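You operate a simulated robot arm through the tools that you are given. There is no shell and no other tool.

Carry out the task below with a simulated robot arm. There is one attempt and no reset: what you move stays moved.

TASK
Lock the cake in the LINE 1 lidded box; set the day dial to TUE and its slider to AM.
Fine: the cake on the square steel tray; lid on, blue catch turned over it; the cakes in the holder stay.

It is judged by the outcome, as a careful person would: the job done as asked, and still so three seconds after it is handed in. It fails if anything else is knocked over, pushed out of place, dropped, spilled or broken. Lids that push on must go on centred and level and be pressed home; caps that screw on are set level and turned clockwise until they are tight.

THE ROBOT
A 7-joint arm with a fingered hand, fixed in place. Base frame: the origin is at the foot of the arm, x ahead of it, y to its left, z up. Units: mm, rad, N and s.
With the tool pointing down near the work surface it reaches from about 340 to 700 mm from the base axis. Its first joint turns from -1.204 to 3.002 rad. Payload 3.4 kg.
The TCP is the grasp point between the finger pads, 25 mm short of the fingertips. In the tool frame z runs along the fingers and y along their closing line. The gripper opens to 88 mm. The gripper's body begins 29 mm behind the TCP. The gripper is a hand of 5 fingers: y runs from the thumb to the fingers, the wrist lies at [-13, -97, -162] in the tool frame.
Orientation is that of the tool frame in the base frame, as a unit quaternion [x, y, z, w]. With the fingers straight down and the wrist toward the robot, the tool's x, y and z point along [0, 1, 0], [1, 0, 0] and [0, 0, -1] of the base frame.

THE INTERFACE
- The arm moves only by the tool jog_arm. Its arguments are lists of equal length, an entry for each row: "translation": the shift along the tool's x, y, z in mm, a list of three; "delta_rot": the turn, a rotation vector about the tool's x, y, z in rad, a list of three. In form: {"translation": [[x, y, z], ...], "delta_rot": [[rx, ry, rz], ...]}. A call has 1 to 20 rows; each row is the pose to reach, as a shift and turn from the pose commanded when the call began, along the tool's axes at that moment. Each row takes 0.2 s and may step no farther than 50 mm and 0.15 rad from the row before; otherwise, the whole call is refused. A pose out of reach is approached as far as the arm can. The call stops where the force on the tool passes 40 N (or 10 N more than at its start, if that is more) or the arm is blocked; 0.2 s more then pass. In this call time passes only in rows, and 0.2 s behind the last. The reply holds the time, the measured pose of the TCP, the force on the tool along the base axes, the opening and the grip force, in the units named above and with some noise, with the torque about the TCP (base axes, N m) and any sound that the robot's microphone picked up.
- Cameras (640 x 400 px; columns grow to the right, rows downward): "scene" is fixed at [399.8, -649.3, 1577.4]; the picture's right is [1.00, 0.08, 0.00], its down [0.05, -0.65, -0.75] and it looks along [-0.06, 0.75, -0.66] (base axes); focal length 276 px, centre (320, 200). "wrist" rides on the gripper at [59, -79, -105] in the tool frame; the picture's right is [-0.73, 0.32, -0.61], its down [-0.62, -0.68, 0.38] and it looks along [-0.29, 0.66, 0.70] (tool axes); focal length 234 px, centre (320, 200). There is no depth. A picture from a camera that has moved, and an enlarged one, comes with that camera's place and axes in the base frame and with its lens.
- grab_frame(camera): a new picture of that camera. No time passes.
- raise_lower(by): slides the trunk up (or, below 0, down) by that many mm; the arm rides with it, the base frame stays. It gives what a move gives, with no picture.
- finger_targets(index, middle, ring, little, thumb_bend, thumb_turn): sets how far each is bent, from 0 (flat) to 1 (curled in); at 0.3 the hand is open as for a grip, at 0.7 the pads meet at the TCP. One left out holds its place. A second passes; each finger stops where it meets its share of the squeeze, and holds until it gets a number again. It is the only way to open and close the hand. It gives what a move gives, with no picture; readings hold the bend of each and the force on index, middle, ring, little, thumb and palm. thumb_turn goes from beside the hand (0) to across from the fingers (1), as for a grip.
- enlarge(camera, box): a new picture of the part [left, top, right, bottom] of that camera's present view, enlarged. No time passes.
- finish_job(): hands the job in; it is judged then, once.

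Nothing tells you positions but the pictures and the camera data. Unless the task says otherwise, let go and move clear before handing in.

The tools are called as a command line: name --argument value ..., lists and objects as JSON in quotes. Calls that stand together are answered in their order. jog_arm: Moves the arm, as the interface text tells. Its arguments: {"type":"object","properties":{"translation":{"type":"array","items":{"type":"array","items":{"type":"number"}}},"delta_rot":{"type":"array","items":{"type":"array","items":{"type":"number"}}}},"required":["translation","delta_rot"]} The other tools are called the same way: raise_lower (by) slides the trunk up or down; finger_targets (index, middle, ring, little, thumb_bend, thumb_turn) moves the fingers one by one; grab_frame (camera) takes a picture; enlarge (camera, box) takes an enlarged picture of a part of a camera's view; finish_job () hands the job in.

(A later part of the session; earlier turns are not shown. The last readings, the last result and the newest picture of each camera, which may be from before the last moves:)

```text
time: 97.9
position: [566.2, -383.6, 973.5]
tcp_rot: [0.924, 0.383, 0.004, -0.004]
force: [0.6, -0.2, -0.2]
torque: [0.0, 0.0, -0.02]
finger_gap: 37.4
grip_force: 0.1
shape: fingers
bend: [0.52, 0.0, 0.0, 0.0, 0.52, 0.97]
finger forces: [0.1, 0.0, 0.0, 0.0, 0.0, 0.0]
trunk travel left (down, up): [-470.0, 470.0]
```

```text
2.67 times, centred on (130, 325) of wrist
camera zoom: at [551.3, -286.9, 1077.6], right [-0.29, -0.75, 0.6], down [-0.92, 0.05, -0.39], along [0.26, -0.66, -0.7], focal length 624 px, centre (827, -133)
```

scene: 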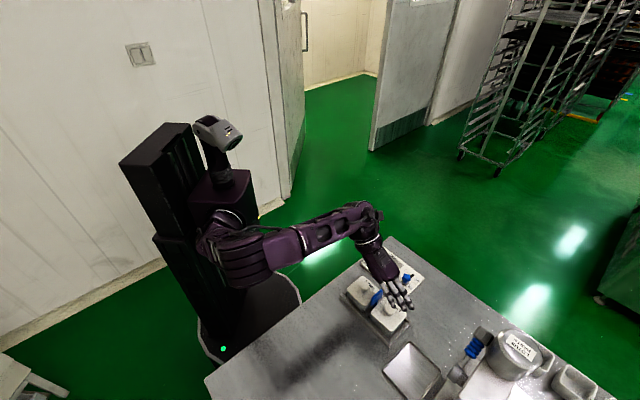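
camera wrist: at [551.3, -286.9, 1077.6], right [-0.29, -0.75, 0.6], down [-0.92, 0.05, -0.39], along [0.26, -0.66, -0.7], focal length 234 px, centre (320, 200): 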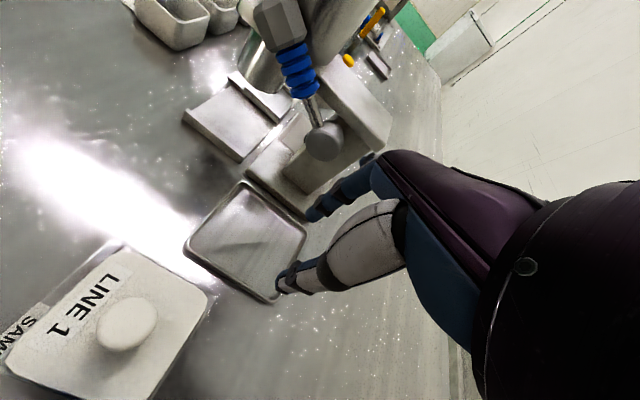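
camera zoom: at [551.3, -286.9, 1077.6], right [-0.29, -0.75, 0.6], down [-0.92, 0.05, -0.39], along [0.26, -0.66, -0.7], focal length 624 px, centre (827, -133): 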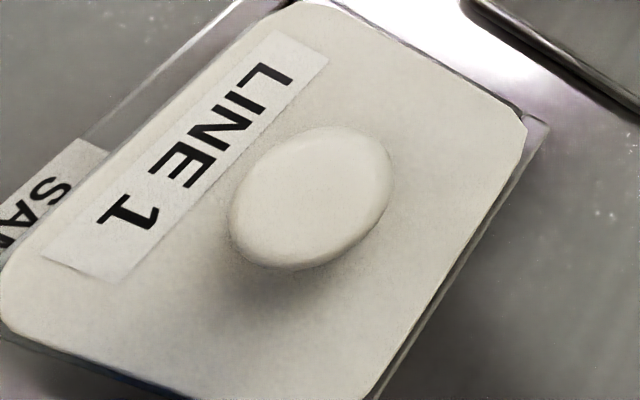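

Let me zoom in on the lid's right side seam from the scene camera.

enlarge --camera "scene" --box '[388, 312, 412, 336]'

enlarge --camera "scene" --box '[366, 312, 394, 336]'

enlarge --camera "scene" --box '[346, 288, 376, 312]'

```text
16.00 times, centred on (400, 324) of scene
camera zoom: at [399.8, -649.3, 1577.4], right [1.0, 0.08, 0.0], down [0.05, -0.65, -0.75], along [-0.06, 0.75, -0.66], focal length 4415 px, centre (-960, -1784)
```

zoom: 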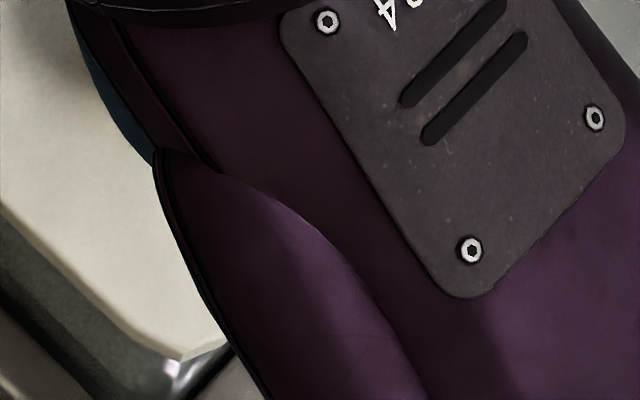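

```text
16.00 times, centred on (380, 324) of scene
camera zoom: at [399.8, -649.3, 1577.4], right [1.0, 0.08, 0.0], down [0.05, -0.65, -0.75], along [-0.06, 0.75, -0.66], focal length 4415 px, centre (-640, -1784)
```

zoom: 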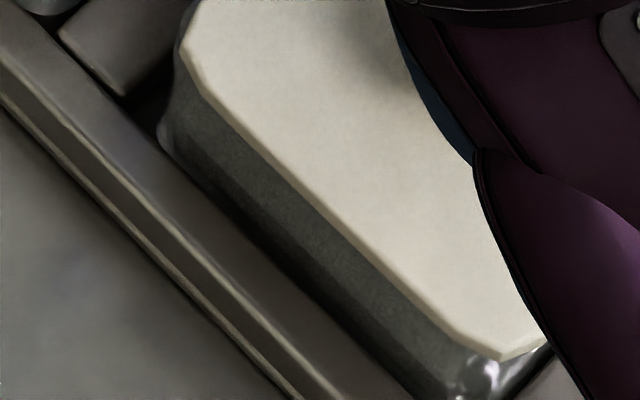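

```text
16.00 times, centred on (361, 300) of scene
camera zoom: at [399.8, -649.3, 1577.4], right [1.0, 0.08, 0.0], down [0.05, -0.65, -0.75], along [-0.06, 0.75, -0.66], focal length 4415 px, centre (-336, -1400)
```

zoom: 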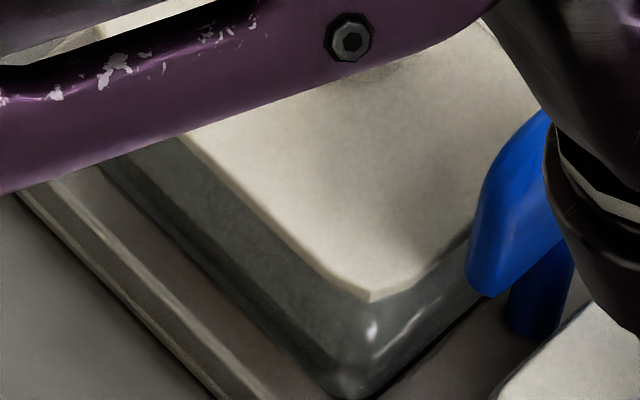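

jog_arm --translation '[[0, -40, -30], [0, -80, -60], [20, -120, -60], [45, -160, -60], [68, -198, -60]]' --delta_rot '[[0, 0, 0], [0, 0, 0], [0, 0, 0], [0, 0, 0], [0, 0, 0]]'

enlarge --camera "scene" --box '[385, 308, 413, 336]'

enlarge --camera "scene" --box '[372, 292, 412, 322]'

enlarge --camera "scene" --box '[346, 288, 376, 312]'

```text
time: 99.1
position: [472.4, -191.9, 1034.8]
tcp_rot: [0.924, 0.382, 0.004, -0.004]
force: [-0.2, 0.4, -0.1]
torque: [0.0, 0.01, -0.02]
finger_gap: 37.3
grip_force: 0.1
shape: fingers
bend: [0.52, 0.0, 0.0, 0.0, 0.52, 0.97]
finger forces: [0.1, 0.0, 0.0, 0.0, 0.1, 0.1]
trunk travel left (down, up): [-470.0, 470.0]
```

```text
14.29 times, centred on (399, 322) of scene
camera zoom: at [399.8, -649.3, 1577.4], right [1.0, 0.08, 0.0], down [0.05, -0.65, -0.75], along [-0.06, 0.75, -0.66], focal length 3942 px, centre (-809, -1543)
```

zoom: 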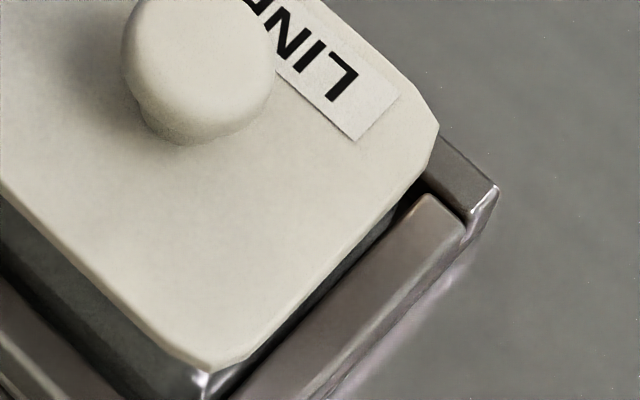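

```text
13.33 times, centred on (392, 307) of scene
camera zoom: at [399.8, -649.3, 1577.4], right [1.0, 0.08, 0.0], down [0.05, -0.65, -0.75], along [-0.06, 0.75, -0.66], focal length 3679 px, centre (-640, -1227)
```

zoom: 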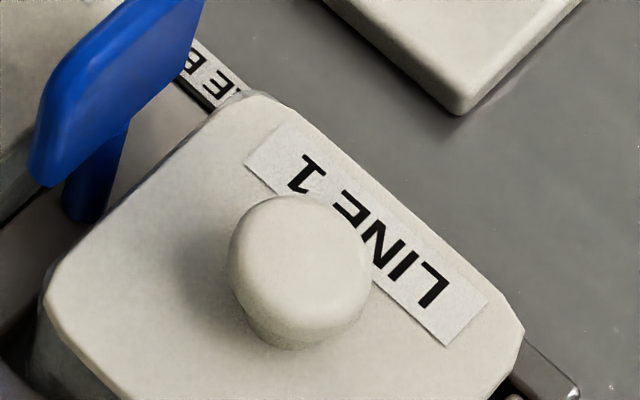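

```text
16.00 times, centred on (361, 300) of scene
camera zoom: at [399.8, -649.3, 1577.4], right [1.0, 0.08, 0.0], down [0.05, -0.65, -0.75], along [-0.06, 0.75, -0.66], focal length 4415 px, centre (-336, -1400)
```

zoom: 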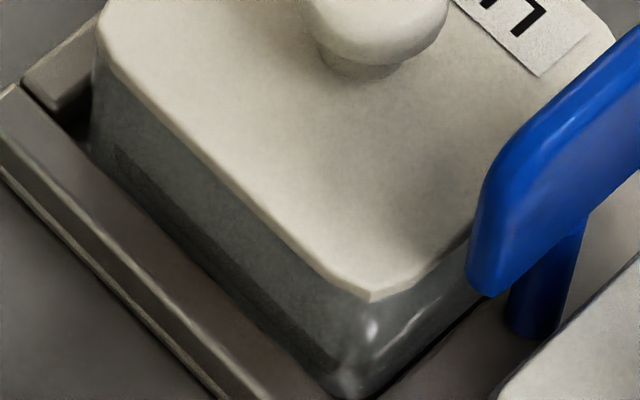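

LINE 1's lid still sits flush on its box like LINE 2's; the box just slid a few millimetres within the rack. I'll retry the catch with only the thumb lowered (index straightened out of the way), so nothing can reach the knob.

finger_targets --index 0.0 --thumb_bend 0.52

jog_arm --translation '[[0, 40, 0], [0, 80, 0], [0, 81, 40], [0, 81, 80], [0, 81, 110], [0, 81, 122]]' --delta_rot '[[0, 0, 0], [0, 0, 0], [0, 0, 0], [0, 0, 0], [0, 0, 0], [0, 0, 0]]'

enlarge --camera "wrist" --box '[180, 160, 380, 330]'

```text
time: 100.1
position: [473.7, -193.8, 1034.9]
tcp_rot: [0.924, 0.383, 0.004, -0.003]
force: [-1.4, -0.4, -0.2]
torque: [-0.01, -0.01, -0.01]
finger_gap: 96.2
grip_force: 0.0
shape: fingers
bend: [0.0, 0.0, 0.0, 0.0, 0.52, 0.97]
finger forces: [0.1, 0.0, 0.1, 0.0, 0.0, 0.0]
trunk travel left (down, up): [-470.0, 470.0]
```

```text
time: 101.5
position: [531.6, -250.9, 914.8]
tcp_rot: [0.924, 0.383, 0.005, -0.004]
force: [0.3, 0.8, -0.2]
torque: [0.01, 0.0, 0.01]
finger_gap: 96.0
grip_force: 0.1
shape: fingers
bend: [0.0, 0.0, 0.0, 0.0, 0.52, 0.97]
finger forces: [0.0, 0.1, 0.0, 0.0, 0.0, 0.1]
trunk travel left (down, up): [-470.0, 470.0]
```

```text
2.35 times, centred on (280, 245) of wrist
camera zoom: at [515.7, -154.6, 1020.3], right [-0.29, -0.75, 0.6], down [-0.92, 0.05, -0.39], along [0.26, -0.66, -0.7], focal length 551 px, centre (414, 94)
```

zoom: 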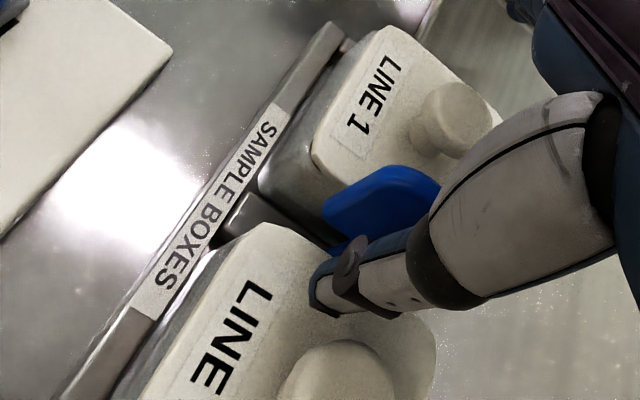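

jog_arm --translation '[[0, 6, 0], [0, 10, 0], [1, 14, 0], [2, 17, 0]]' --delta_rot '[[0, 0, 0], [0, 0, 0], [0, 0, 0], [0, 0, 0]]'

enlarge --camera "wrist" --box '[180, 160, 380, 330]'

```text
time: 102.5
position: [545.3, -260.1, 915.9]
tcp_rot: [0.924, 0.383, 0.005, -0.003]
force: [-1.2, -0.3, 0.2]
torque: [0.01, 0.02, 0.03]
finger_gap: 98.3
grip_force: 0.9
shape: fingers
bend: [0.0, 0.0, 0.0, 0.0, 0.5, 0.98]
finger forces: [0.0, 0.0, 0.1, 0.0, 1.6, 0.0]
trunk travel left (down, up): [-470.0, 470.0]
```

```text
2.35 times, centred on (280, 245) of wrist
camera zoom: at [529.7, -164.3, 1020.4], right [-0.29, -0.75, 0.6], down [-0.92, 0.05, -0.39], along [0.26, -0.66, -0.7], focal length 551 px, centre (414, 94)
```

zoom: 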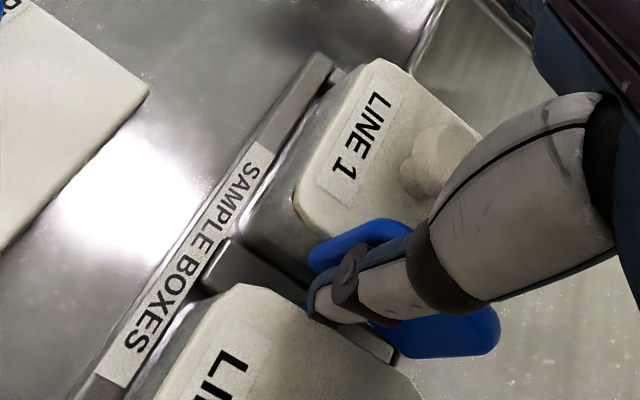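

enlarge --camera "scene" --box '[350, 275, 420, 325]'

enlarge --camera "wrist" --box '[260, 200, 370, 300]'

```text
8.00 times, centred on (385, 300) of scene
camera zoom: at [399.8, -649.3, 1577.4], right [1.0, 0.08, 0.0], down [0.05, -0.65, -0.75], along [-0.06, 0.75, -0.66], focal length 2208 px, centre (-200, -600)
```

zoom: 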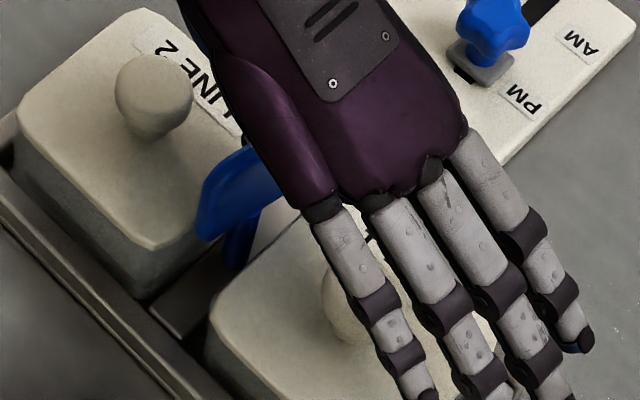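

```text
4.00 times, centred on (315, 250) of wrist
camera zoom: at [529.7, -164.3, 1020.4], right [-0.29, -0.75, 0.6], down [-0.92, 0.05, -0.39], along [0.26, -0.66, -0.7], focal length 937 px, centre (340, 0)
```

zoom: 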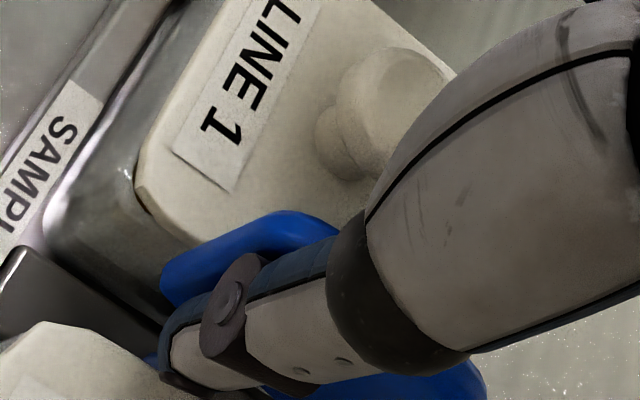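

The plate is exactly where it was: the thumb has only just reached it (its pad sits farther back than I assumed). So it isn't blocked; I'll continue the push along the arc.

jog_arm --translation '[[4, 0, 0], [5, 3, 0], [5.5, 6, 0], [6, 9.5, 0], [6, 13, 0]]' --delta_rot '[[0, 0, 0], [0, 0, 0], [0, 0, 0], [0, 0, 0], [0, 0, 0]]'

enlarge --camera "wrist" --box '[180, 160, 380, 330]'

enlarge --camera "scene" --box '[350, 275, 420, 325]'

```text
time: 103.7
position: [558.2, -265.4, 914.7]
tcp_rot: [0.924, 0.383, 0.004, -0.004]
force: [0.1, 0.3, 0.7]
torque: [-0.03, 0.0, 0.01]
finger_gap: 97.0
grip_force: 0.5
shape: fingers
bend: [0.0, 0.0, 0.0, 0.0, 0.51, 0.98]
finger forces: [0.0, 0.0, 0.0, 0.0, 0.6, 0.0]
trunk travel left (down, up): [-470.0, 470.0]
```

```text
2.35 times, centred on (280, 245) of wrist
camera zoom: at [543.3, -169.0, 1019.5], right [-0.29, -0.75, 0.6], down [-0.92, 0.05, -0.39], along [0.26, -0.66, -0.7], focal length 551 px, centre (414, 94)
```

zoom: 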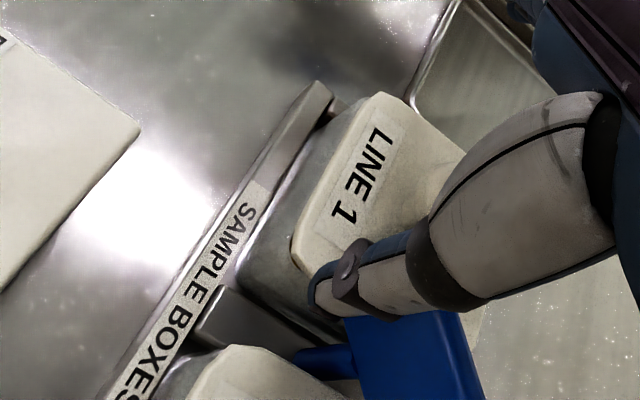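

```text
8.00 times, centred on (385, 300) of scene
camera zoom: at [399.8, -649.3, 1577.4], right [1.0, 0.08, 0.0], down [0.05, -0.65, -0.75], along [-0.06, 0.75, -0.66], focal length 2208 px, centre (-200, -600)
```

zoom: 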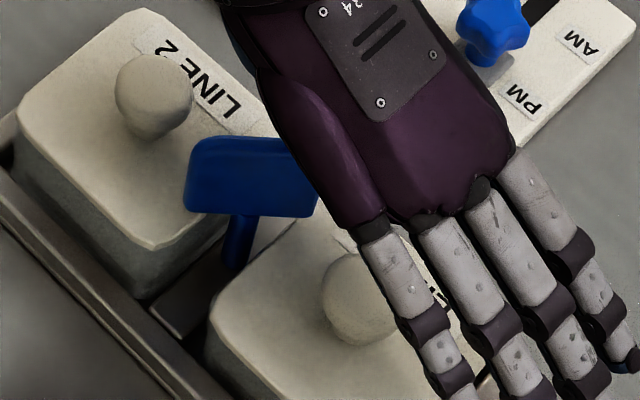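

The catch is swinging, now about halfway. Continuing along the arc to bring it fully across the lids.

jog_arm --translation '[[-0.5, 4, 0], [-2, 7.5, 0], [-4.5, 10.5, 0], [-6.5, 12.5, 0]]' --delta_rot '[[0, 0, 0], [0, 0, 0], [0, 0, 0], [0, 0, 0]]'

enlarge --camera "wrist" --box '[180, 160, 380, 330]'

enlarge --camera "scene" --box '[350, 275, 420, 325]'

```text
time: 104.7
position: [562.6, -278.2, 915.3]
tcp_rot: [0.924, 0.383, 0.004, -0.004]
force: [0.8, 0.2, 0.0]
torque: [-0.03, -0.01, -0.03]
finger_gap: 96.5
grip_force: 0.1
shape: fingers
bend: [0.0, 0.0, 0.0, 0.0, 0.51, 0.97]
finger forces: [0.1, 0.0, 0.1, 0.0, 0.3, 0.1]
trunk travel left (down, up): [-470.0, 470.0]
```

```text
2.35 times, centred on (280, 245) of wrist
camera zoom: at [548.1, -181.7, 1019.9], right [-0.29, -0.75, 0.6], down [-0.92, 0.05, -0.39], along [0.26, -0.66, -0.7], focal length 551 px, centre (414, 94)
```

zoom: 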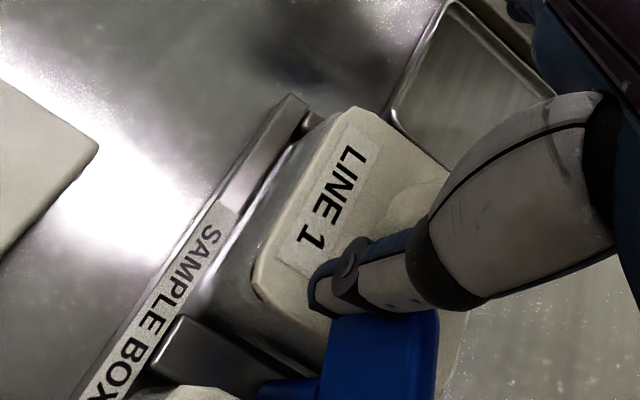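

```text
8.00 times, centred on (385, 300) of scene
camera zoom: at [399.8, -649.3, 1577.4], right [1.0, 0.08, 0.0], down [0.05, -0.65, -0.75], along [-0.06, 0.75, -0.66], focal length 2208 px, centre (-200, -600)
```

zoom: 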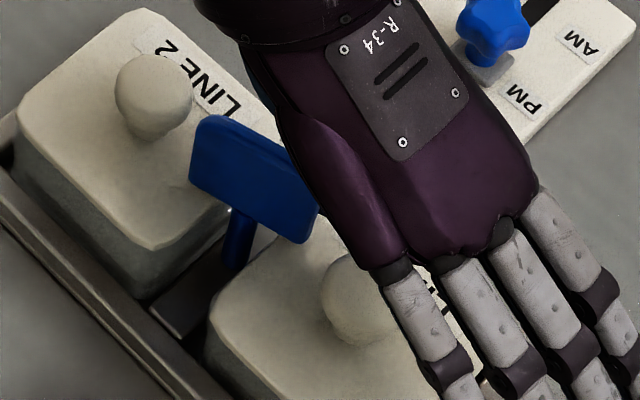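

About 20° remain. A little further.

jog_arm --translation '[[-3, 1, 0], [-5.5, 1.5, 0], [-7.5, 1.5, 0]]' --delta_rot '[[0, 0, 0], [0, 0, 0], [0, 0, 0]]'

enlarge --camera "scene" --box '[350, 275, 420, 325]'

enlarge --camera "wrist" --box '[180, 180, 380, 350]'

```text
time: 105.5
position: [557.4, -285.0, 915.4]
tcp_rot: [0.924, 0.382, 0.004, -0.004]
force: [2.2, 2.3, 0.4]
torque: [0.01, 0.03, -0.06]
finger_gap: 95.6
grip_force: 1.3
shape: fingers
bend: [0.0, 0.0, 0.0, 0.0, 0.52, 0.96]
finger forces: [0.1, 0.1, 0.0, 0.0, 2.7, 0.0]
trunk travel left (down, up): [-470.0, 470.0]
```

```text
8.00 times, centred on (385, 300) of scene
camera zoom: at [399.8, -649.3, 1577.4], right [1.0, 0.08, 0.0], down [0.05, -0.65, -0.75], along [-0.06, 0.75, -0.66], focal length 2208 px, centre (-200, -600)
```

zoom: 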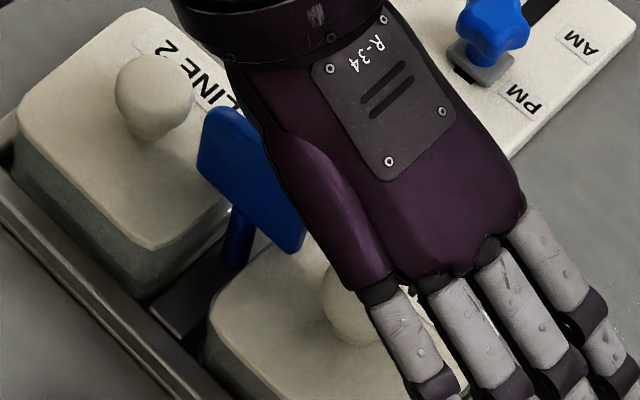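

```text
2.35 times, centred on (280, 265) of wrist
camera zoom: at [543.3, -188.0, 1019.6], right [-0.29, -0.75, 0.6], down [-0.92, 0.04, -0.39], along [0.26, -0.66, -0.7], focal length 551 px, centre (414, 47)
```

zoom: 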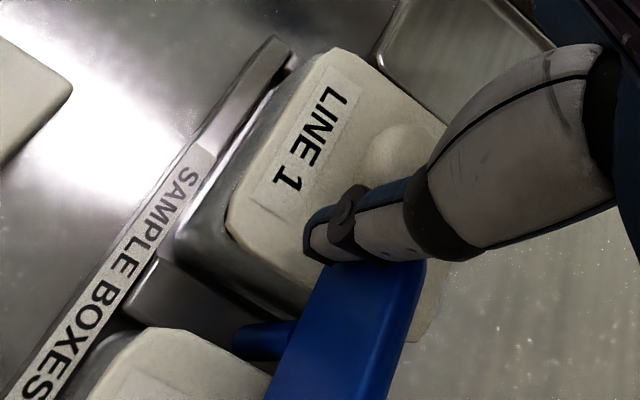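

jog_arm --translation '[[-2, 0, 0], [-4, 0, 0]]' --delta_rot '[[0, 0, 0], [0, 0, 0]]'

enlarge --camera "scene" --box '[350, 275, 420, 325]'

```text
time: 106.1
position: [557.0, -285.9, 914.2]
tcp_rot: [0.924, 0.383, 0.004, -0.004]
force: [4.6, 4.9, 1.1]
torque: [-0.03, 0.03, -0.17]
finger_gap: 95.6
grip_force: 3.4
shape: fingers
bend: [0.0, 0.0, 0.0, 0.0, 0.52, 0.95]
finger forces: [0.1, 0.0, 0.0, 0.1, 6.4, 0.0]
trunk travel left (down, up): [-470.0, 470.0]
```

```text
8.00 times, centred on (385, 300) of scene
camera zoom: at [399.8, -649.3, 1577.4], right [1.0, 0.08, 0.0], down [0.05, -0.65, -0.75], along [-0.06, 0.75, -0.66], focal length 2208 px, centre (-200, -600)
```

zoom: 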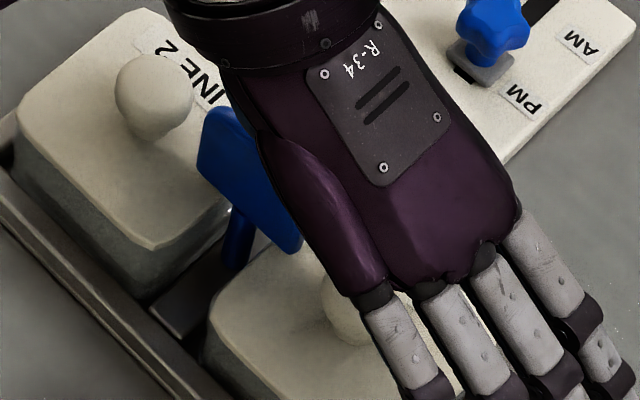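

The catch is back at its stop in exactly its starting position, across the LINE 1 lid. I'll back off, rise, and inspect.

jog_arm --translation '[[6, 0, 0], [8, 0, -25], [8, -20, -60], [8, -60, -90], [8, -100, -110]]' --delta_rot '[[0, 0, 0], [0, 0, 0], [0, 0, 0], [0, 0, 0], [0, 0, 0]]'

enlarge --camera "scene" --box '[330, 270, 450, 345]'

enlarge --camera "scene" --box '[370, 290, 420, 340]'

enlarge --camera "wrist" --box '[160, 130, 360, 300]'

```text
time: 107.3
position: [487.9, -213.6, 1026.0]
tcp_rot: [0.924, 0.381, 0.004, -0.003]
force: [-0.3, 1.1, -0.5]
torque: [0.0, -0.02, -0.02]
finger_gap: 95.8
grip_force: 0.1
shape: fingers
bend: [0.0, 0.0, 0.0, 0.0, 0.52, 0.97]
finger forces: [0.0, 0.1, 0.1, 0.1, 0.0, 0.1]
trunk travel left (down, up): [-470.0, 470.0]
```

```text
5.33 times, centred on (390, 308) of scene
camera zoom: at [399.8, -649.3, 1577.4], right [1.0, 0.08, 0.0], down [0.05, -0.65, -0.75], along [-0.06, 0.75, -0.66], focal length 1472 px, centre (-53, -373)
```

zoom: 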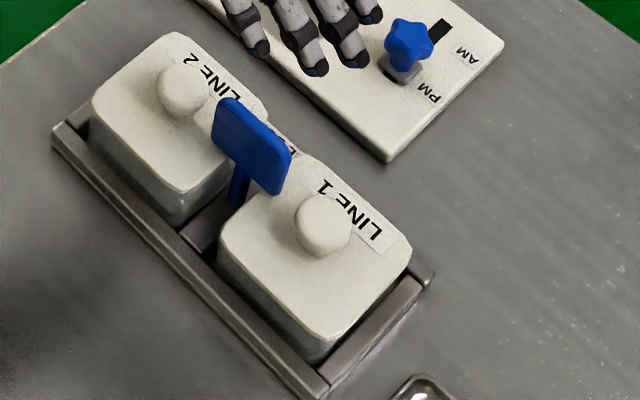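

```text
8.00 times, centred on (395, 315) of scene
camera zoom: at [399.8, -649.3, 1577.4], right [1.0, 0.08, 0.0], down [0.05, -0.65, -0.75], along [-0.06, 0.75, -0.66], focal length 2208 px, centre (-280, -720)
```

zoom: 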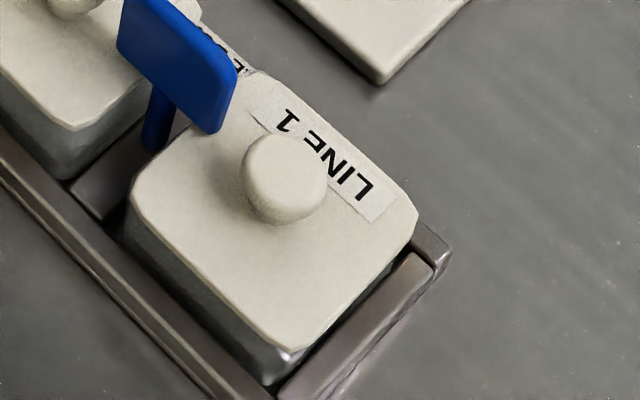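

```text
2.35 times, centred on (260, 215) of wrist
camera zoom: at [473.3, -116.5, 1130.6], right [-0.29, -0.75, 0.6], down [-0.92, 0.05, -0.39], along [0.26, -0.66, -0.7], focal length 551 px, centre (461, 165)
```

zoom: 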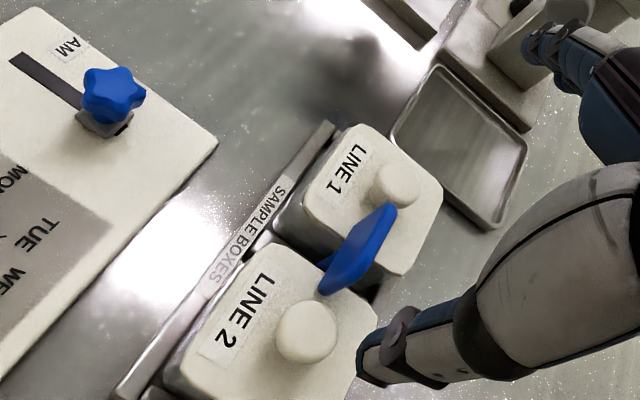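

The catch is across the lid again. I want to double-check that LINE 1's lid is truly seated on its box after the nudge, so I'll zoom in on both boxes from here.

enlarge --camera "wrist" --box '[225, 170, 305, 230]'

enlarge --camera "wrist" --box '[200, 230, 280, 310]'

enlarge --camera "scene" --box '[374, 318, 398, 336]'

enlarge --camera "scene" --box '[348, 292, 372, 310]'

```text
6.67 times, centred on (265, 200) of wrist
camera zoom: at [473.3, -116.5, 1130.6], right [-0.29, -0.75, 0.6], down [-0.92, 0.05, -0.39], along [0.26, -0.66, -0.7], focal length 1561 px, centre (687, 200)
```

zoom: 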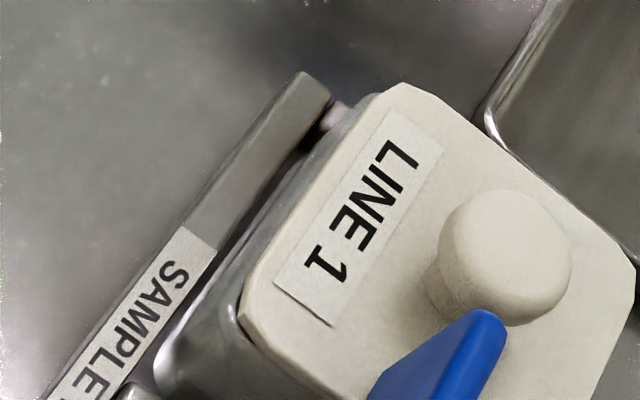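

```text
5.00 times, centred on (240, 270) of wrist
camera zoom: at [473.3, -116.5, 1130.6], right [-0.29, -0.75, 0.6], down [-0.92, 0.05, -0.39], along [0.26, -0.66, -0.7], focal length 1171 px, centre (720, -150)
```

zoom: 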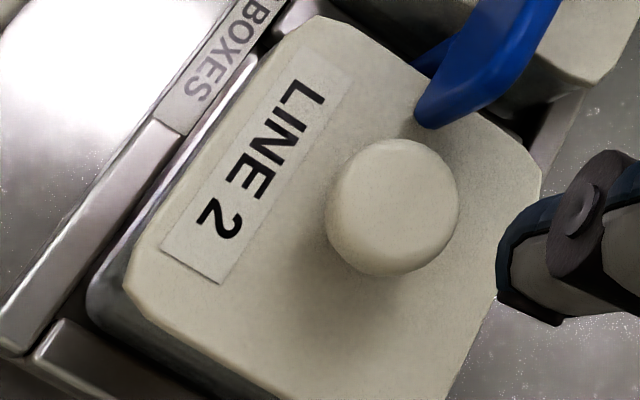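

```text
16.00 times, centred on (386, 327) of scene
camera zoom: at [399.8, -649.3, 1577.4], right [1.0, 0.08, 0.0], down [0.05, -0.65, -0.75], along [-0.06, 0.75, -0.66], focal length 4415 px, centre (-736, -1832)
```

zoom: 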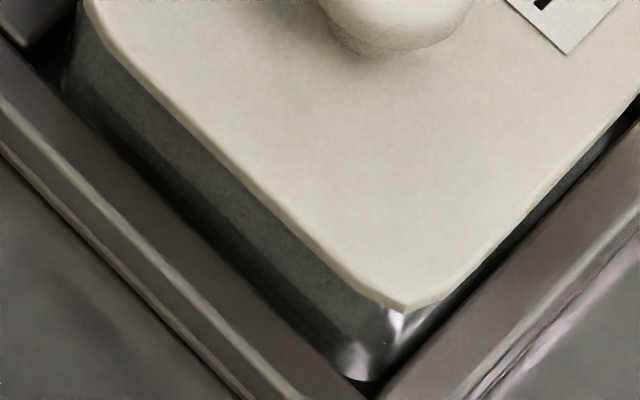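

```text
16.00 times, centred on (360, 301) of scene
camera zoom: at [399.8, -649.3, 1577.4], right [1.0, 0.08, 0.0], down [0.05, -0.65, -0.75], along [-0.06, 0.75, -0.66], focal length 4415 px, centre (-320, -1416)
```

zoom: 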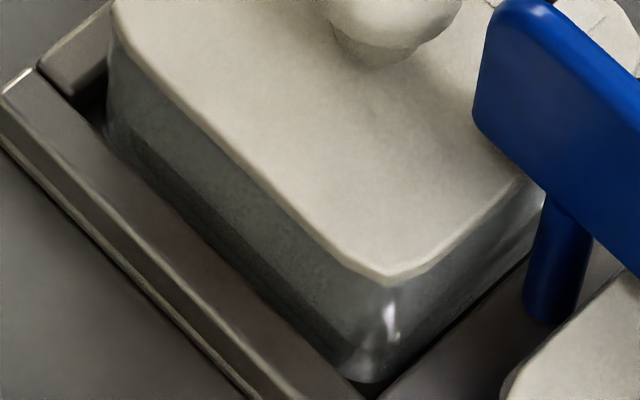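

Something looks slightly off: LINE 1's lid may have shifted a few millimetres away from the catch relative to its box. I'll look straight down on the gap between the boxes to compare both lids.

jog_arm --translation '[[-30, 20, 0], [-60, 50, 0], [-66, 90, 10], [-66, 125, 30], [-66, 139, 50]]' --delta_rot '[[0, 0, 0], [0, 0, 0], [0, 0, 0], [0, 0, 0], [0, 0, 0]]'

grab_frame --camera "wrist"

enlarge --camera "wrist" --box '[0, 230, 240, 400]'

```text
time: 108.5
position: [542.2, -358.4, 972.6]
tcp_rot: [0.924, 0.382, 0.003, -0.004]
force: [0.0, -0.7, -0.1]
torque: [-0.02, 0.01, 0.02]
finger_gap: 96.1
grip_force: 0.1
shape: fingers
bend: [0.0, 0.0, 0.0, 0.0, 0.52, 0.97]
finger forces: [0.0, 0.0, 0.0, 0.0, 0.0, 0.0]
trunk travel left (down, up): [-470.0, 470.0]
```

```text
taken
camera wrist: at [527.5, -261.6, 1077.6], right [-0.29, -0.75, 0.6], down [-0.92, 0.05, -0.39], along [0.26, -0.66, -0.7], focal length 234 px, centre (320, 200)
```

wrist: 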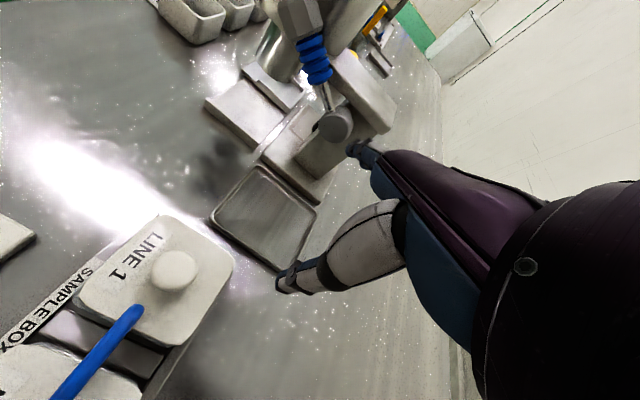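

```text
2.35 times, centred on (120, 315) of wrist
camera zoom: at [527.5, -261.6, 1077.6], right [-0.29, -0.75, 0.6], down [-0.92, 0.05, -0.39], along [0.26, -0.66, -0.7], focal length 551 px, centre (791, -71)
```

zoom: 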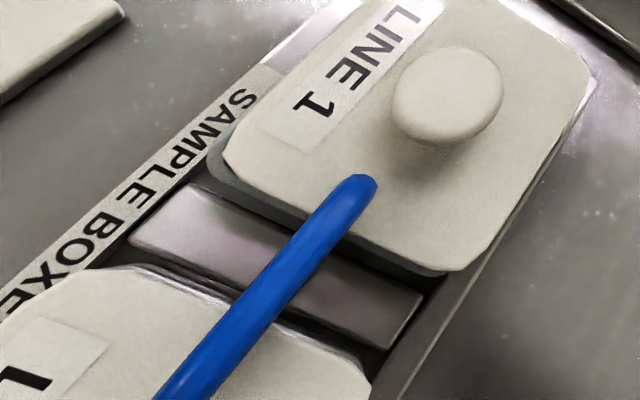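

Confirmed: LINE 1's lid has been pushed about 4–5 mm away from the catch side and rotated a couple of degrees, exposing the box rim. I'll regrip its knob and slide it back to centre; the catch clears the fingers in this hand orientation.

finger_targets --index 0.42 --thumb_bend 0.42

jog_arm --translation '[[5, -3, -8], [10, -7, -15], [15, -10, -15], [20, -14, -15], [26, -17, -15], [31, -21, -15], [36, -24, -15], [41, -28, -15], [46, -31, -15], [51, -35, -15], [56, -38, -15]]' --delta_rot '[[0, 0, -0.143], [0, 0, -0.286], [0, 0, -0.429], [0, 0, -0.572], [0, 0, -0.715], [0, 0, -0.858], [0, 0, -1.0], [0, 0, -1.143], [0, 0, -1.286], [0, 0, -1.429], [0, 0, -1.571]]'

enlarge --camera "wrist" --box '[140, 180, 340, 350]'

```text
time: 109.5
position: [542.0, -358.3, 973.3]
tcp_rot: [0.924, 0.383, 0.004, -0.004]
force: [-0.1, 0.3, 0.2]
torque: [0.02, 0.02, -0.01]
finger_gap: 59.3
grip_force: 0.0
shape: fingers
bend: [0.42, 0.0, 0.0, 0.0, 0.42, 0.97]
finger forces: [0.0, 0.0, 0.0, 0.0, 0.0, 0.0]
trunk travel left (down, up): [-470.0, 470.0]
```

```text
time: 111.9
position: [554.2, -291.3, 990.2]
tcp_rot: [0.382, 0.924, 0.006, 0.0]
force: [0.1, 0.1, -0.1]
torque: [-0.02, 0.01, 0.0]
finger_gap: 59.1
grip_force: 0.0
shape: fingers
bend: [0.42, 0.0, 0.0, 0.0, 0.42, 0.97]
finger forces: [0.1, 0.1, 0.0, 0.1, 0.0, 0.0]
trunk travel left (down, up): [-470.0, 470.0]
```

```text
2.35 times, centred on (240, 265) of wrist
camera zoom: at [455.8, -305.9, 1092.5], right [0.74, -0.29, 0.61], down [-0.04, -0.92, -0.39], along [0.67, 0.27, -0.69], focal length 551 px, centre (508, 47)
```

zoom: 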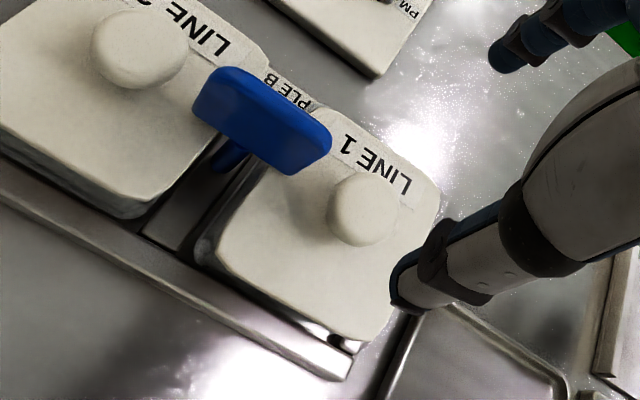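

jog_arm --translation '[[-1.5, 0, 25], [-1.5, 0, 50], [-1.5, 0, 70], [-1.5, 0, 83]]' --delta_rot '[[0, 0, 0], [0, 0, 0], [0, 0, 0], [0, 0, 0]]'

enlarge --camera "wrist" --box '[180, 180, 360, 330]'

```text
time: 112.9
position: [555.7, -292.4, 906.0]
tcp_rot: [0.382, 0.924, 0.007, 0.0]
force: [-0.9, 0.2, 0.0]
torque: [0.0, -0.01, -0.01]
finger_gap: 59.2
grip_force: 0.1
shape: fingers
bend: [0.42, 0.0, 0.0, 0.0, 0.42, 0.97]
finger forces: [0.1, 0.0, 0.1, 0.1, 0.0, 0.0]
trunk travel left (down, up): [-470.0, 470.0]
```

```text
2.67 times, centred on (270, 255) of wrist
camera zoom: at [457.7, -306.7, 1010.1], right [0.74, -0.29, 0.61], down [-0.04, -0.92, -0.39], along [0.67, 0.27, -0.69], focal length 624 px, centre (453, 53)
```

zoom: 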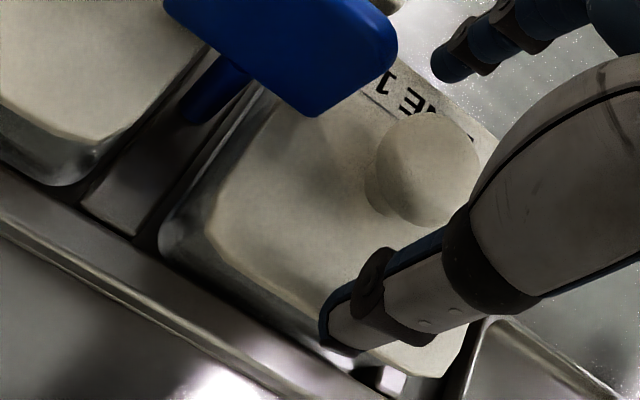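

jog_arm --translation '[[0, -4, 0]]' --delta_rot '[[0, 0, 0.042]]'

finger_targets --index 0.58 --thumb_bend 0.58

enlarge --camera "wrist" --box '[180, 180, 360, 330]'

```text
time: 113.3
position: [552.3, -293.8, 907.1]
tcp_rot: [0.402, 0.915, 0.007, 0.001]
force: [-0.2, -0.1, 0.1]
torque: [0.03, -0.02, 0.0]
finger_gap: 58.9
grip_force: 0.1
shape: fingers
bend: [0.42, 0.0, 0.0, 0.0, 0.42, 0.97]
finger forces: [0.0, 0.0, 0.1, 0.1, 0.0, 0.1]
trunk travel left (down, up): [-470.0, 470.0]
```

```text
time: 114.3
position: [553.4, -294.1, 906.7]
tcp_rot: [0.402, 0.916, 0.005, 0.001]
force: [-0.8, 0.5, -0.2]
torque: [-0.04, 0.0, 0.01]
finger_gap: 26.9
grip_force: 0.0
shape: fingers
bend: [0.57, 0.0, 0.0, 0.0, 0.57, 0.97]
finger forces: [0.1, 0.0, 0.0, 0.1, 0.0, 0.1]
trunk travel left (down, up): [-470.0, 470.0]
```

```text
2.67 times, centred on (270, 255) of wrist
camera zoom: at [454.3, -305.6, 1010.3], right [0.73, -0.32, 0.61], down [-0.08, -0.92, -0.39], along [0.68, 0.24, -0.69], focal length 624 px, centre (453, 53)
```

zoom: 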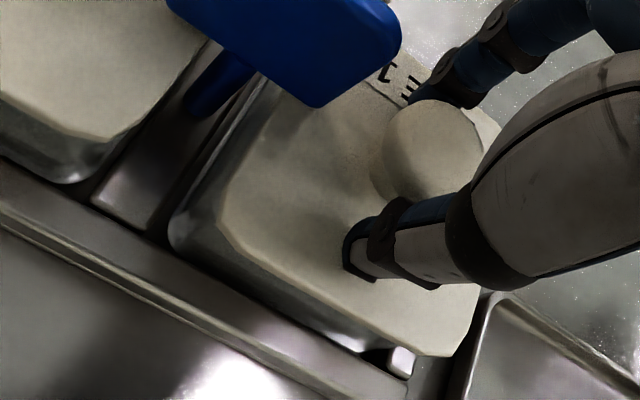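

Alignment in the hand matches the reference. Closing the grip.

finger_targets --index 0.72 --thumb_bend 0.72

enlarge --camera "wrist" --box '[180, 180, 360, 330]'

```text
time: 115.3
position: [554.0, -294.3, 906.0]
tcp_rot: [0.402, 0.916, 0.006, 0.0]
force: [-0.8, -0.1, -0.9]
torque: [-0.03, 0.03, 0.05]
finger_gap: 15.2
grip_force: 7.8
shape: fingers
bend: [0.59, 0.0, 0.0, 0.0, 0.63, 0.97]
finger forces: [8.0, 0.0, 0.0, 0.0, 7.5, 0.0]
trunk travel left (down, up): [-470.0, 470.0]
heard: snap
```

```text
2.67 times, centred on (270, 255) of wrist
camera zoom: at [454.4, -305.6, 1010.2], right [0.73, -0.32, 0.61], down [-0.08, -0.92, -0.39], along [0.68, 0.24, -0.69], focal length 624 px, centre (453, 53)
```

zoom: 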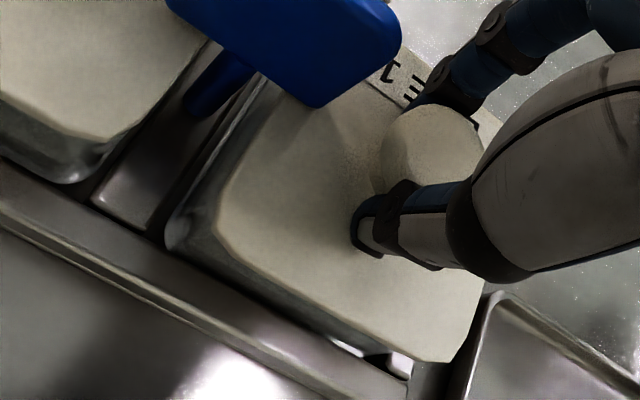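

Gripped (lid released from the box with a snap). I'll lift it a few millimetres — staying under the catch — and shift it back to its home position and angle.

jog_arm --translation '[[0, 0, -2], [0, 0, -4]]' --delta_rot '[[0, 0, 0], [0, 0, 0]]'

enlarge --camera "wrist" --box '[180, 180, 360, 330]'

```text
time: 115.9
position: [552.8, -294.9, 910.4]
tcp_rot: [0.402, 0.916, 0.006, 0.0]
force: [0.0, 0.7, -1.4]
torque: [-0.02, -0.04, 0.02]
finger_gap: 15.6
grip_force: 7.7
shape: fingers
bend: [0.59, 0.0, 0.0, 0.0, 0.63, 0.97]
finger forces: [8.3, 0.0, 0.1, 0.0, 7.5, 0.0]
trunk travel left (down, up): [-470.0, 470.0]
```

```text
2.67 times, centred on (270, 255) of wrist
camera zoom: at [454.8, -305.4, 1013.9], right [0.73, -0.32, 0.61], down [-0.08, -0.92, -0.39], along [0.68, 0.24, -0.69], focal length 624 px, centre (453, 53)
```

zoom: 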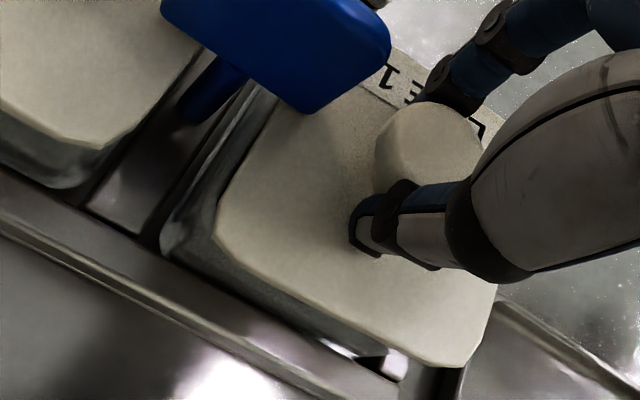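

jog_arm --translation '[[1.8, 1.5, 0], [3.6, 3.0, 0], [5.2, 4.5, 0]]' --delta_rot '[[0, 0, -0.014], [0, 0, -0.028], [0, 0, -0.042]]'

enlarge --camera "wrist" --box '[180, 180, 360, 330]'

enlarge --camera "scene" --box '[365, 300, 415, 340]'

```text
time: 116.7
position: [552.1, -288.5, 910.7]
tcp_rot: [0.383, 0.924, 0.006, 0.0]
force: [0.4, -1.8, -0.3]
torque: [-0.06, 0.01, 0.05]
finger_gap: 15.5
grip_force: 8.1
shape: fingers
bend: [0.59, 0.0, 0.0, 0.0, 0.63, 0.98]
finger forces: [8.1, 0.0, 0.0, 0.0, 7.5, 0.0]
trunk travel left (down, up): [-470.0, 470.0]
```

```text
2.67 times, centred on (270, 255) of wrist
camera zoom: at [454.7, -303.1, 1013.3], right [0.74, -0.29, 0.61], down [-0.04, -0.92, -0.39], along [0.67, 0.27, -0.69], focal length 624 px, centre (453, 53)
```

zoom: 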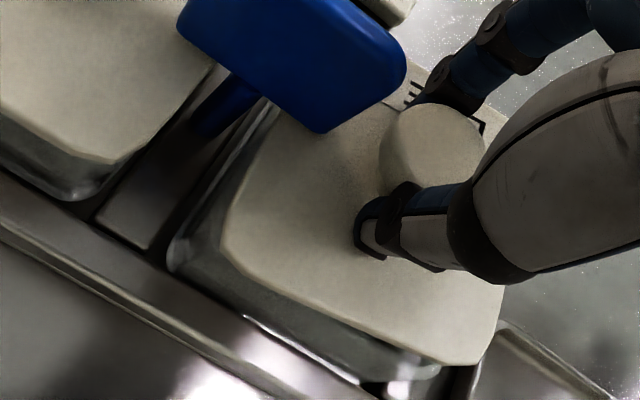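

```text
10.00 times, centred on (390, 320) of scene
camera zoom: at [399.8, -649.3, 1577.4], right [1.0, 0.08, 0.0], down [0.05, -0.65, -0.75], along [-0.06, 0.75, -0.66], focal length 2760 px, centre (-380, -1000)
```

zoom: 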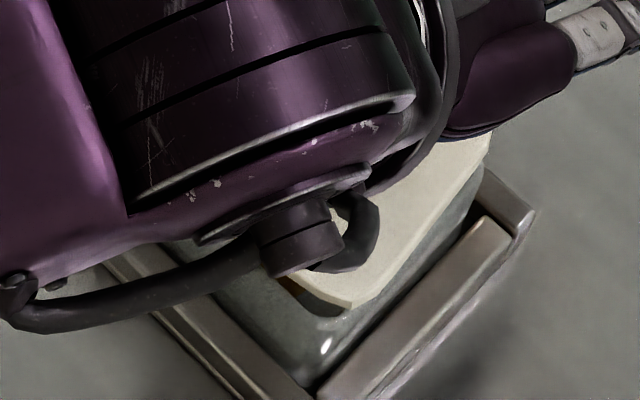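

The lid is catching under the blue plate and slipping in my grip, so I'll set it back down and open the catch first to re-place the lid properly.

jog_arm --translation '[[0, 0, 1.5], [0, 0, 3]]' --delta_rot '[[0, 0, 0], [0, 0, 0]]'

enlarge --camera "wrist" --box '[180, 180, 360, 330]'

```text
time: 117.3
position: [552.4, -286.7, 907.3]
tcp_rot: [0.383, 0.924, 0.006, 0.0]
force: [1.3, -1.0, 0.3]
torque: [-0.07, 0.01, 0.04]
finger_gap: 15.0
grip_force: 7.4
shape: fingers
bend: [0.59, 0.0, 0.0, 0.0, 0.63, 0.97]
finger forces: [7.4, 0.0, 0.0, 0.0, 7.6, 0.1]
trunk travel left (down, up): [-470.0, 470.0]
```

```text
2.67 times, centred on (270, 255) of wrist
camera zoom: at [454.9, -302.8, 1010.8], right [0.74, -0.29, 0.61], down [-0.04, -0.92, -0.39], along [0.67, 0.27, -0.69], focal length 624 px, centre (453, 53)
```

zoom: 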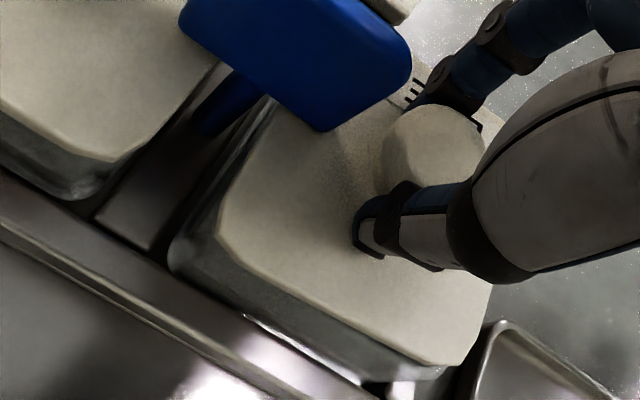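

Lowered, the lid levelled out and now sits right at the home position. I'll continue down gently to see if it seats.

jog_arm --translation '[[0, 0, 1], [0, 0, 2]]' --delta_rot '[[0, 0, 0], [0, 0, 0]]'

enlarge --camera "wrist" --box '[180, 180, 360, 330]'

enlarge --camera "scene" --box '[365, 300, 415, 340]'

```text
time: 117.9
position: [552.2, -287.9, 905.8]
tcp_rot: [0.383, 0.924, 0.007, 0.001]
force: [1.6, -1.6, 4.0]
torque: [-0.02, 0.01, -0.03]
finger_gap: 14.8
grip_force: 8.5
shape: fingers
bend: [0.59, 0.0, 0.0, 0.0, 0.63, 0.97]
finger forces: [9.2, 0.0, 0.1, 0.0, 7.4, 0.0]
trunk travel left (down, up): [-470.0, 470.0]
```

```text
2.67 times, centred on (270, 255) of wrist
camera zoom: at [454.6, -302.4, 1009.6], right [0.74, -0.29, 0.61], down [-0.04, -0.92, -0.39], along [0.67, 0.27, -0.69], focal length 624 px, centre (453, 53)
```

zoom: 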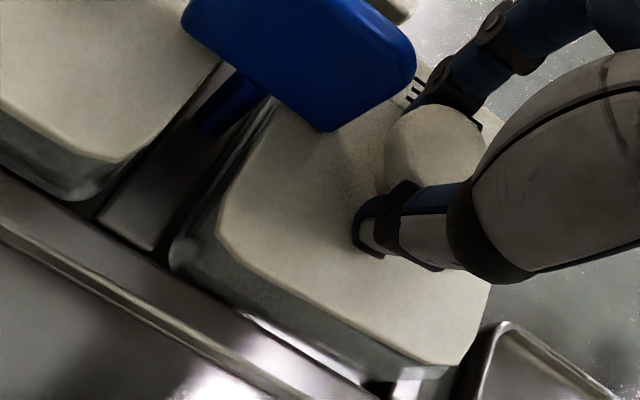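

```text
10.00 times, centred on (390, 320) of scene
camera zoom: at [399.8, -649.3, 1577.4], right [1.0, 0.08, 0.0], down [0.05, -0.65, -0.75], along [-0.06, 0.75, -0.66], focal length 2760 px, centre (-380, -1000)
```

zoom: 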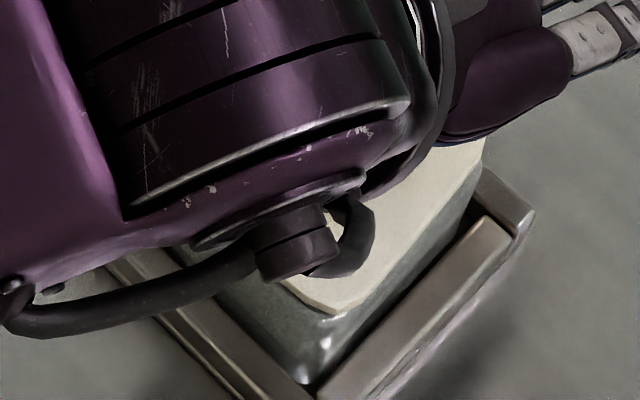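

The lid corner is back at its original place. Pressing gently for the snap.

jog_arm --translation '[[0, 0, 1], [0, 0, 2]]' --delta_rot '[[0, 0, 0], [0, 0, 0]]'

enlarge --camera "scene" --box '[365, 300, 415, 340]'

```text
time: 118.5
position: [552.2, -287.2, 903.6]
tcp_rot: [0.383, 0.924, 0.006, 0.001]
force: [3.1, -2.7, 8.6]
torque: [-0.19, 0.19, -0.01]
finger_gap: 15.0
grip_force: 11.8
shape: fingers
bend: [0.59, 0.0, 0.0, 0.0, 0.64, 0.98]
finger forces: [8.5, 0.0, 0.0, 0.0, 14.7, 0.0]
trunk travel left (down, up): [-470.0, 470.0]
heard: snap
```

```text
10.00 times, centred on (390, 320) of scene
camera zoom: at [399.8, -649.3, 1577.4], right [1.0, 0.08, 0.0], down [0.05, -0.65, -0.75], along [-0.06, 0.75, -0.66], focal length 2760 px, centre (-380, -1000)
```

zoom: 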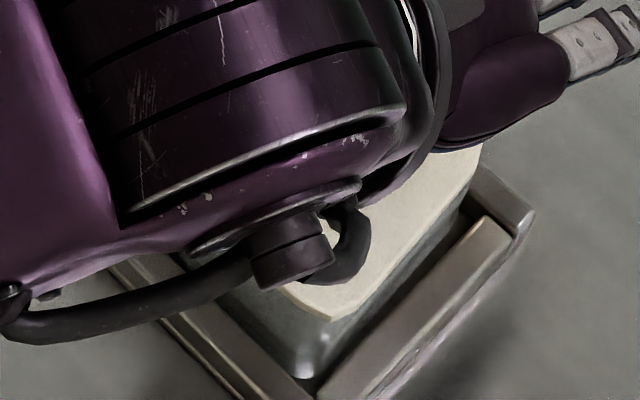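

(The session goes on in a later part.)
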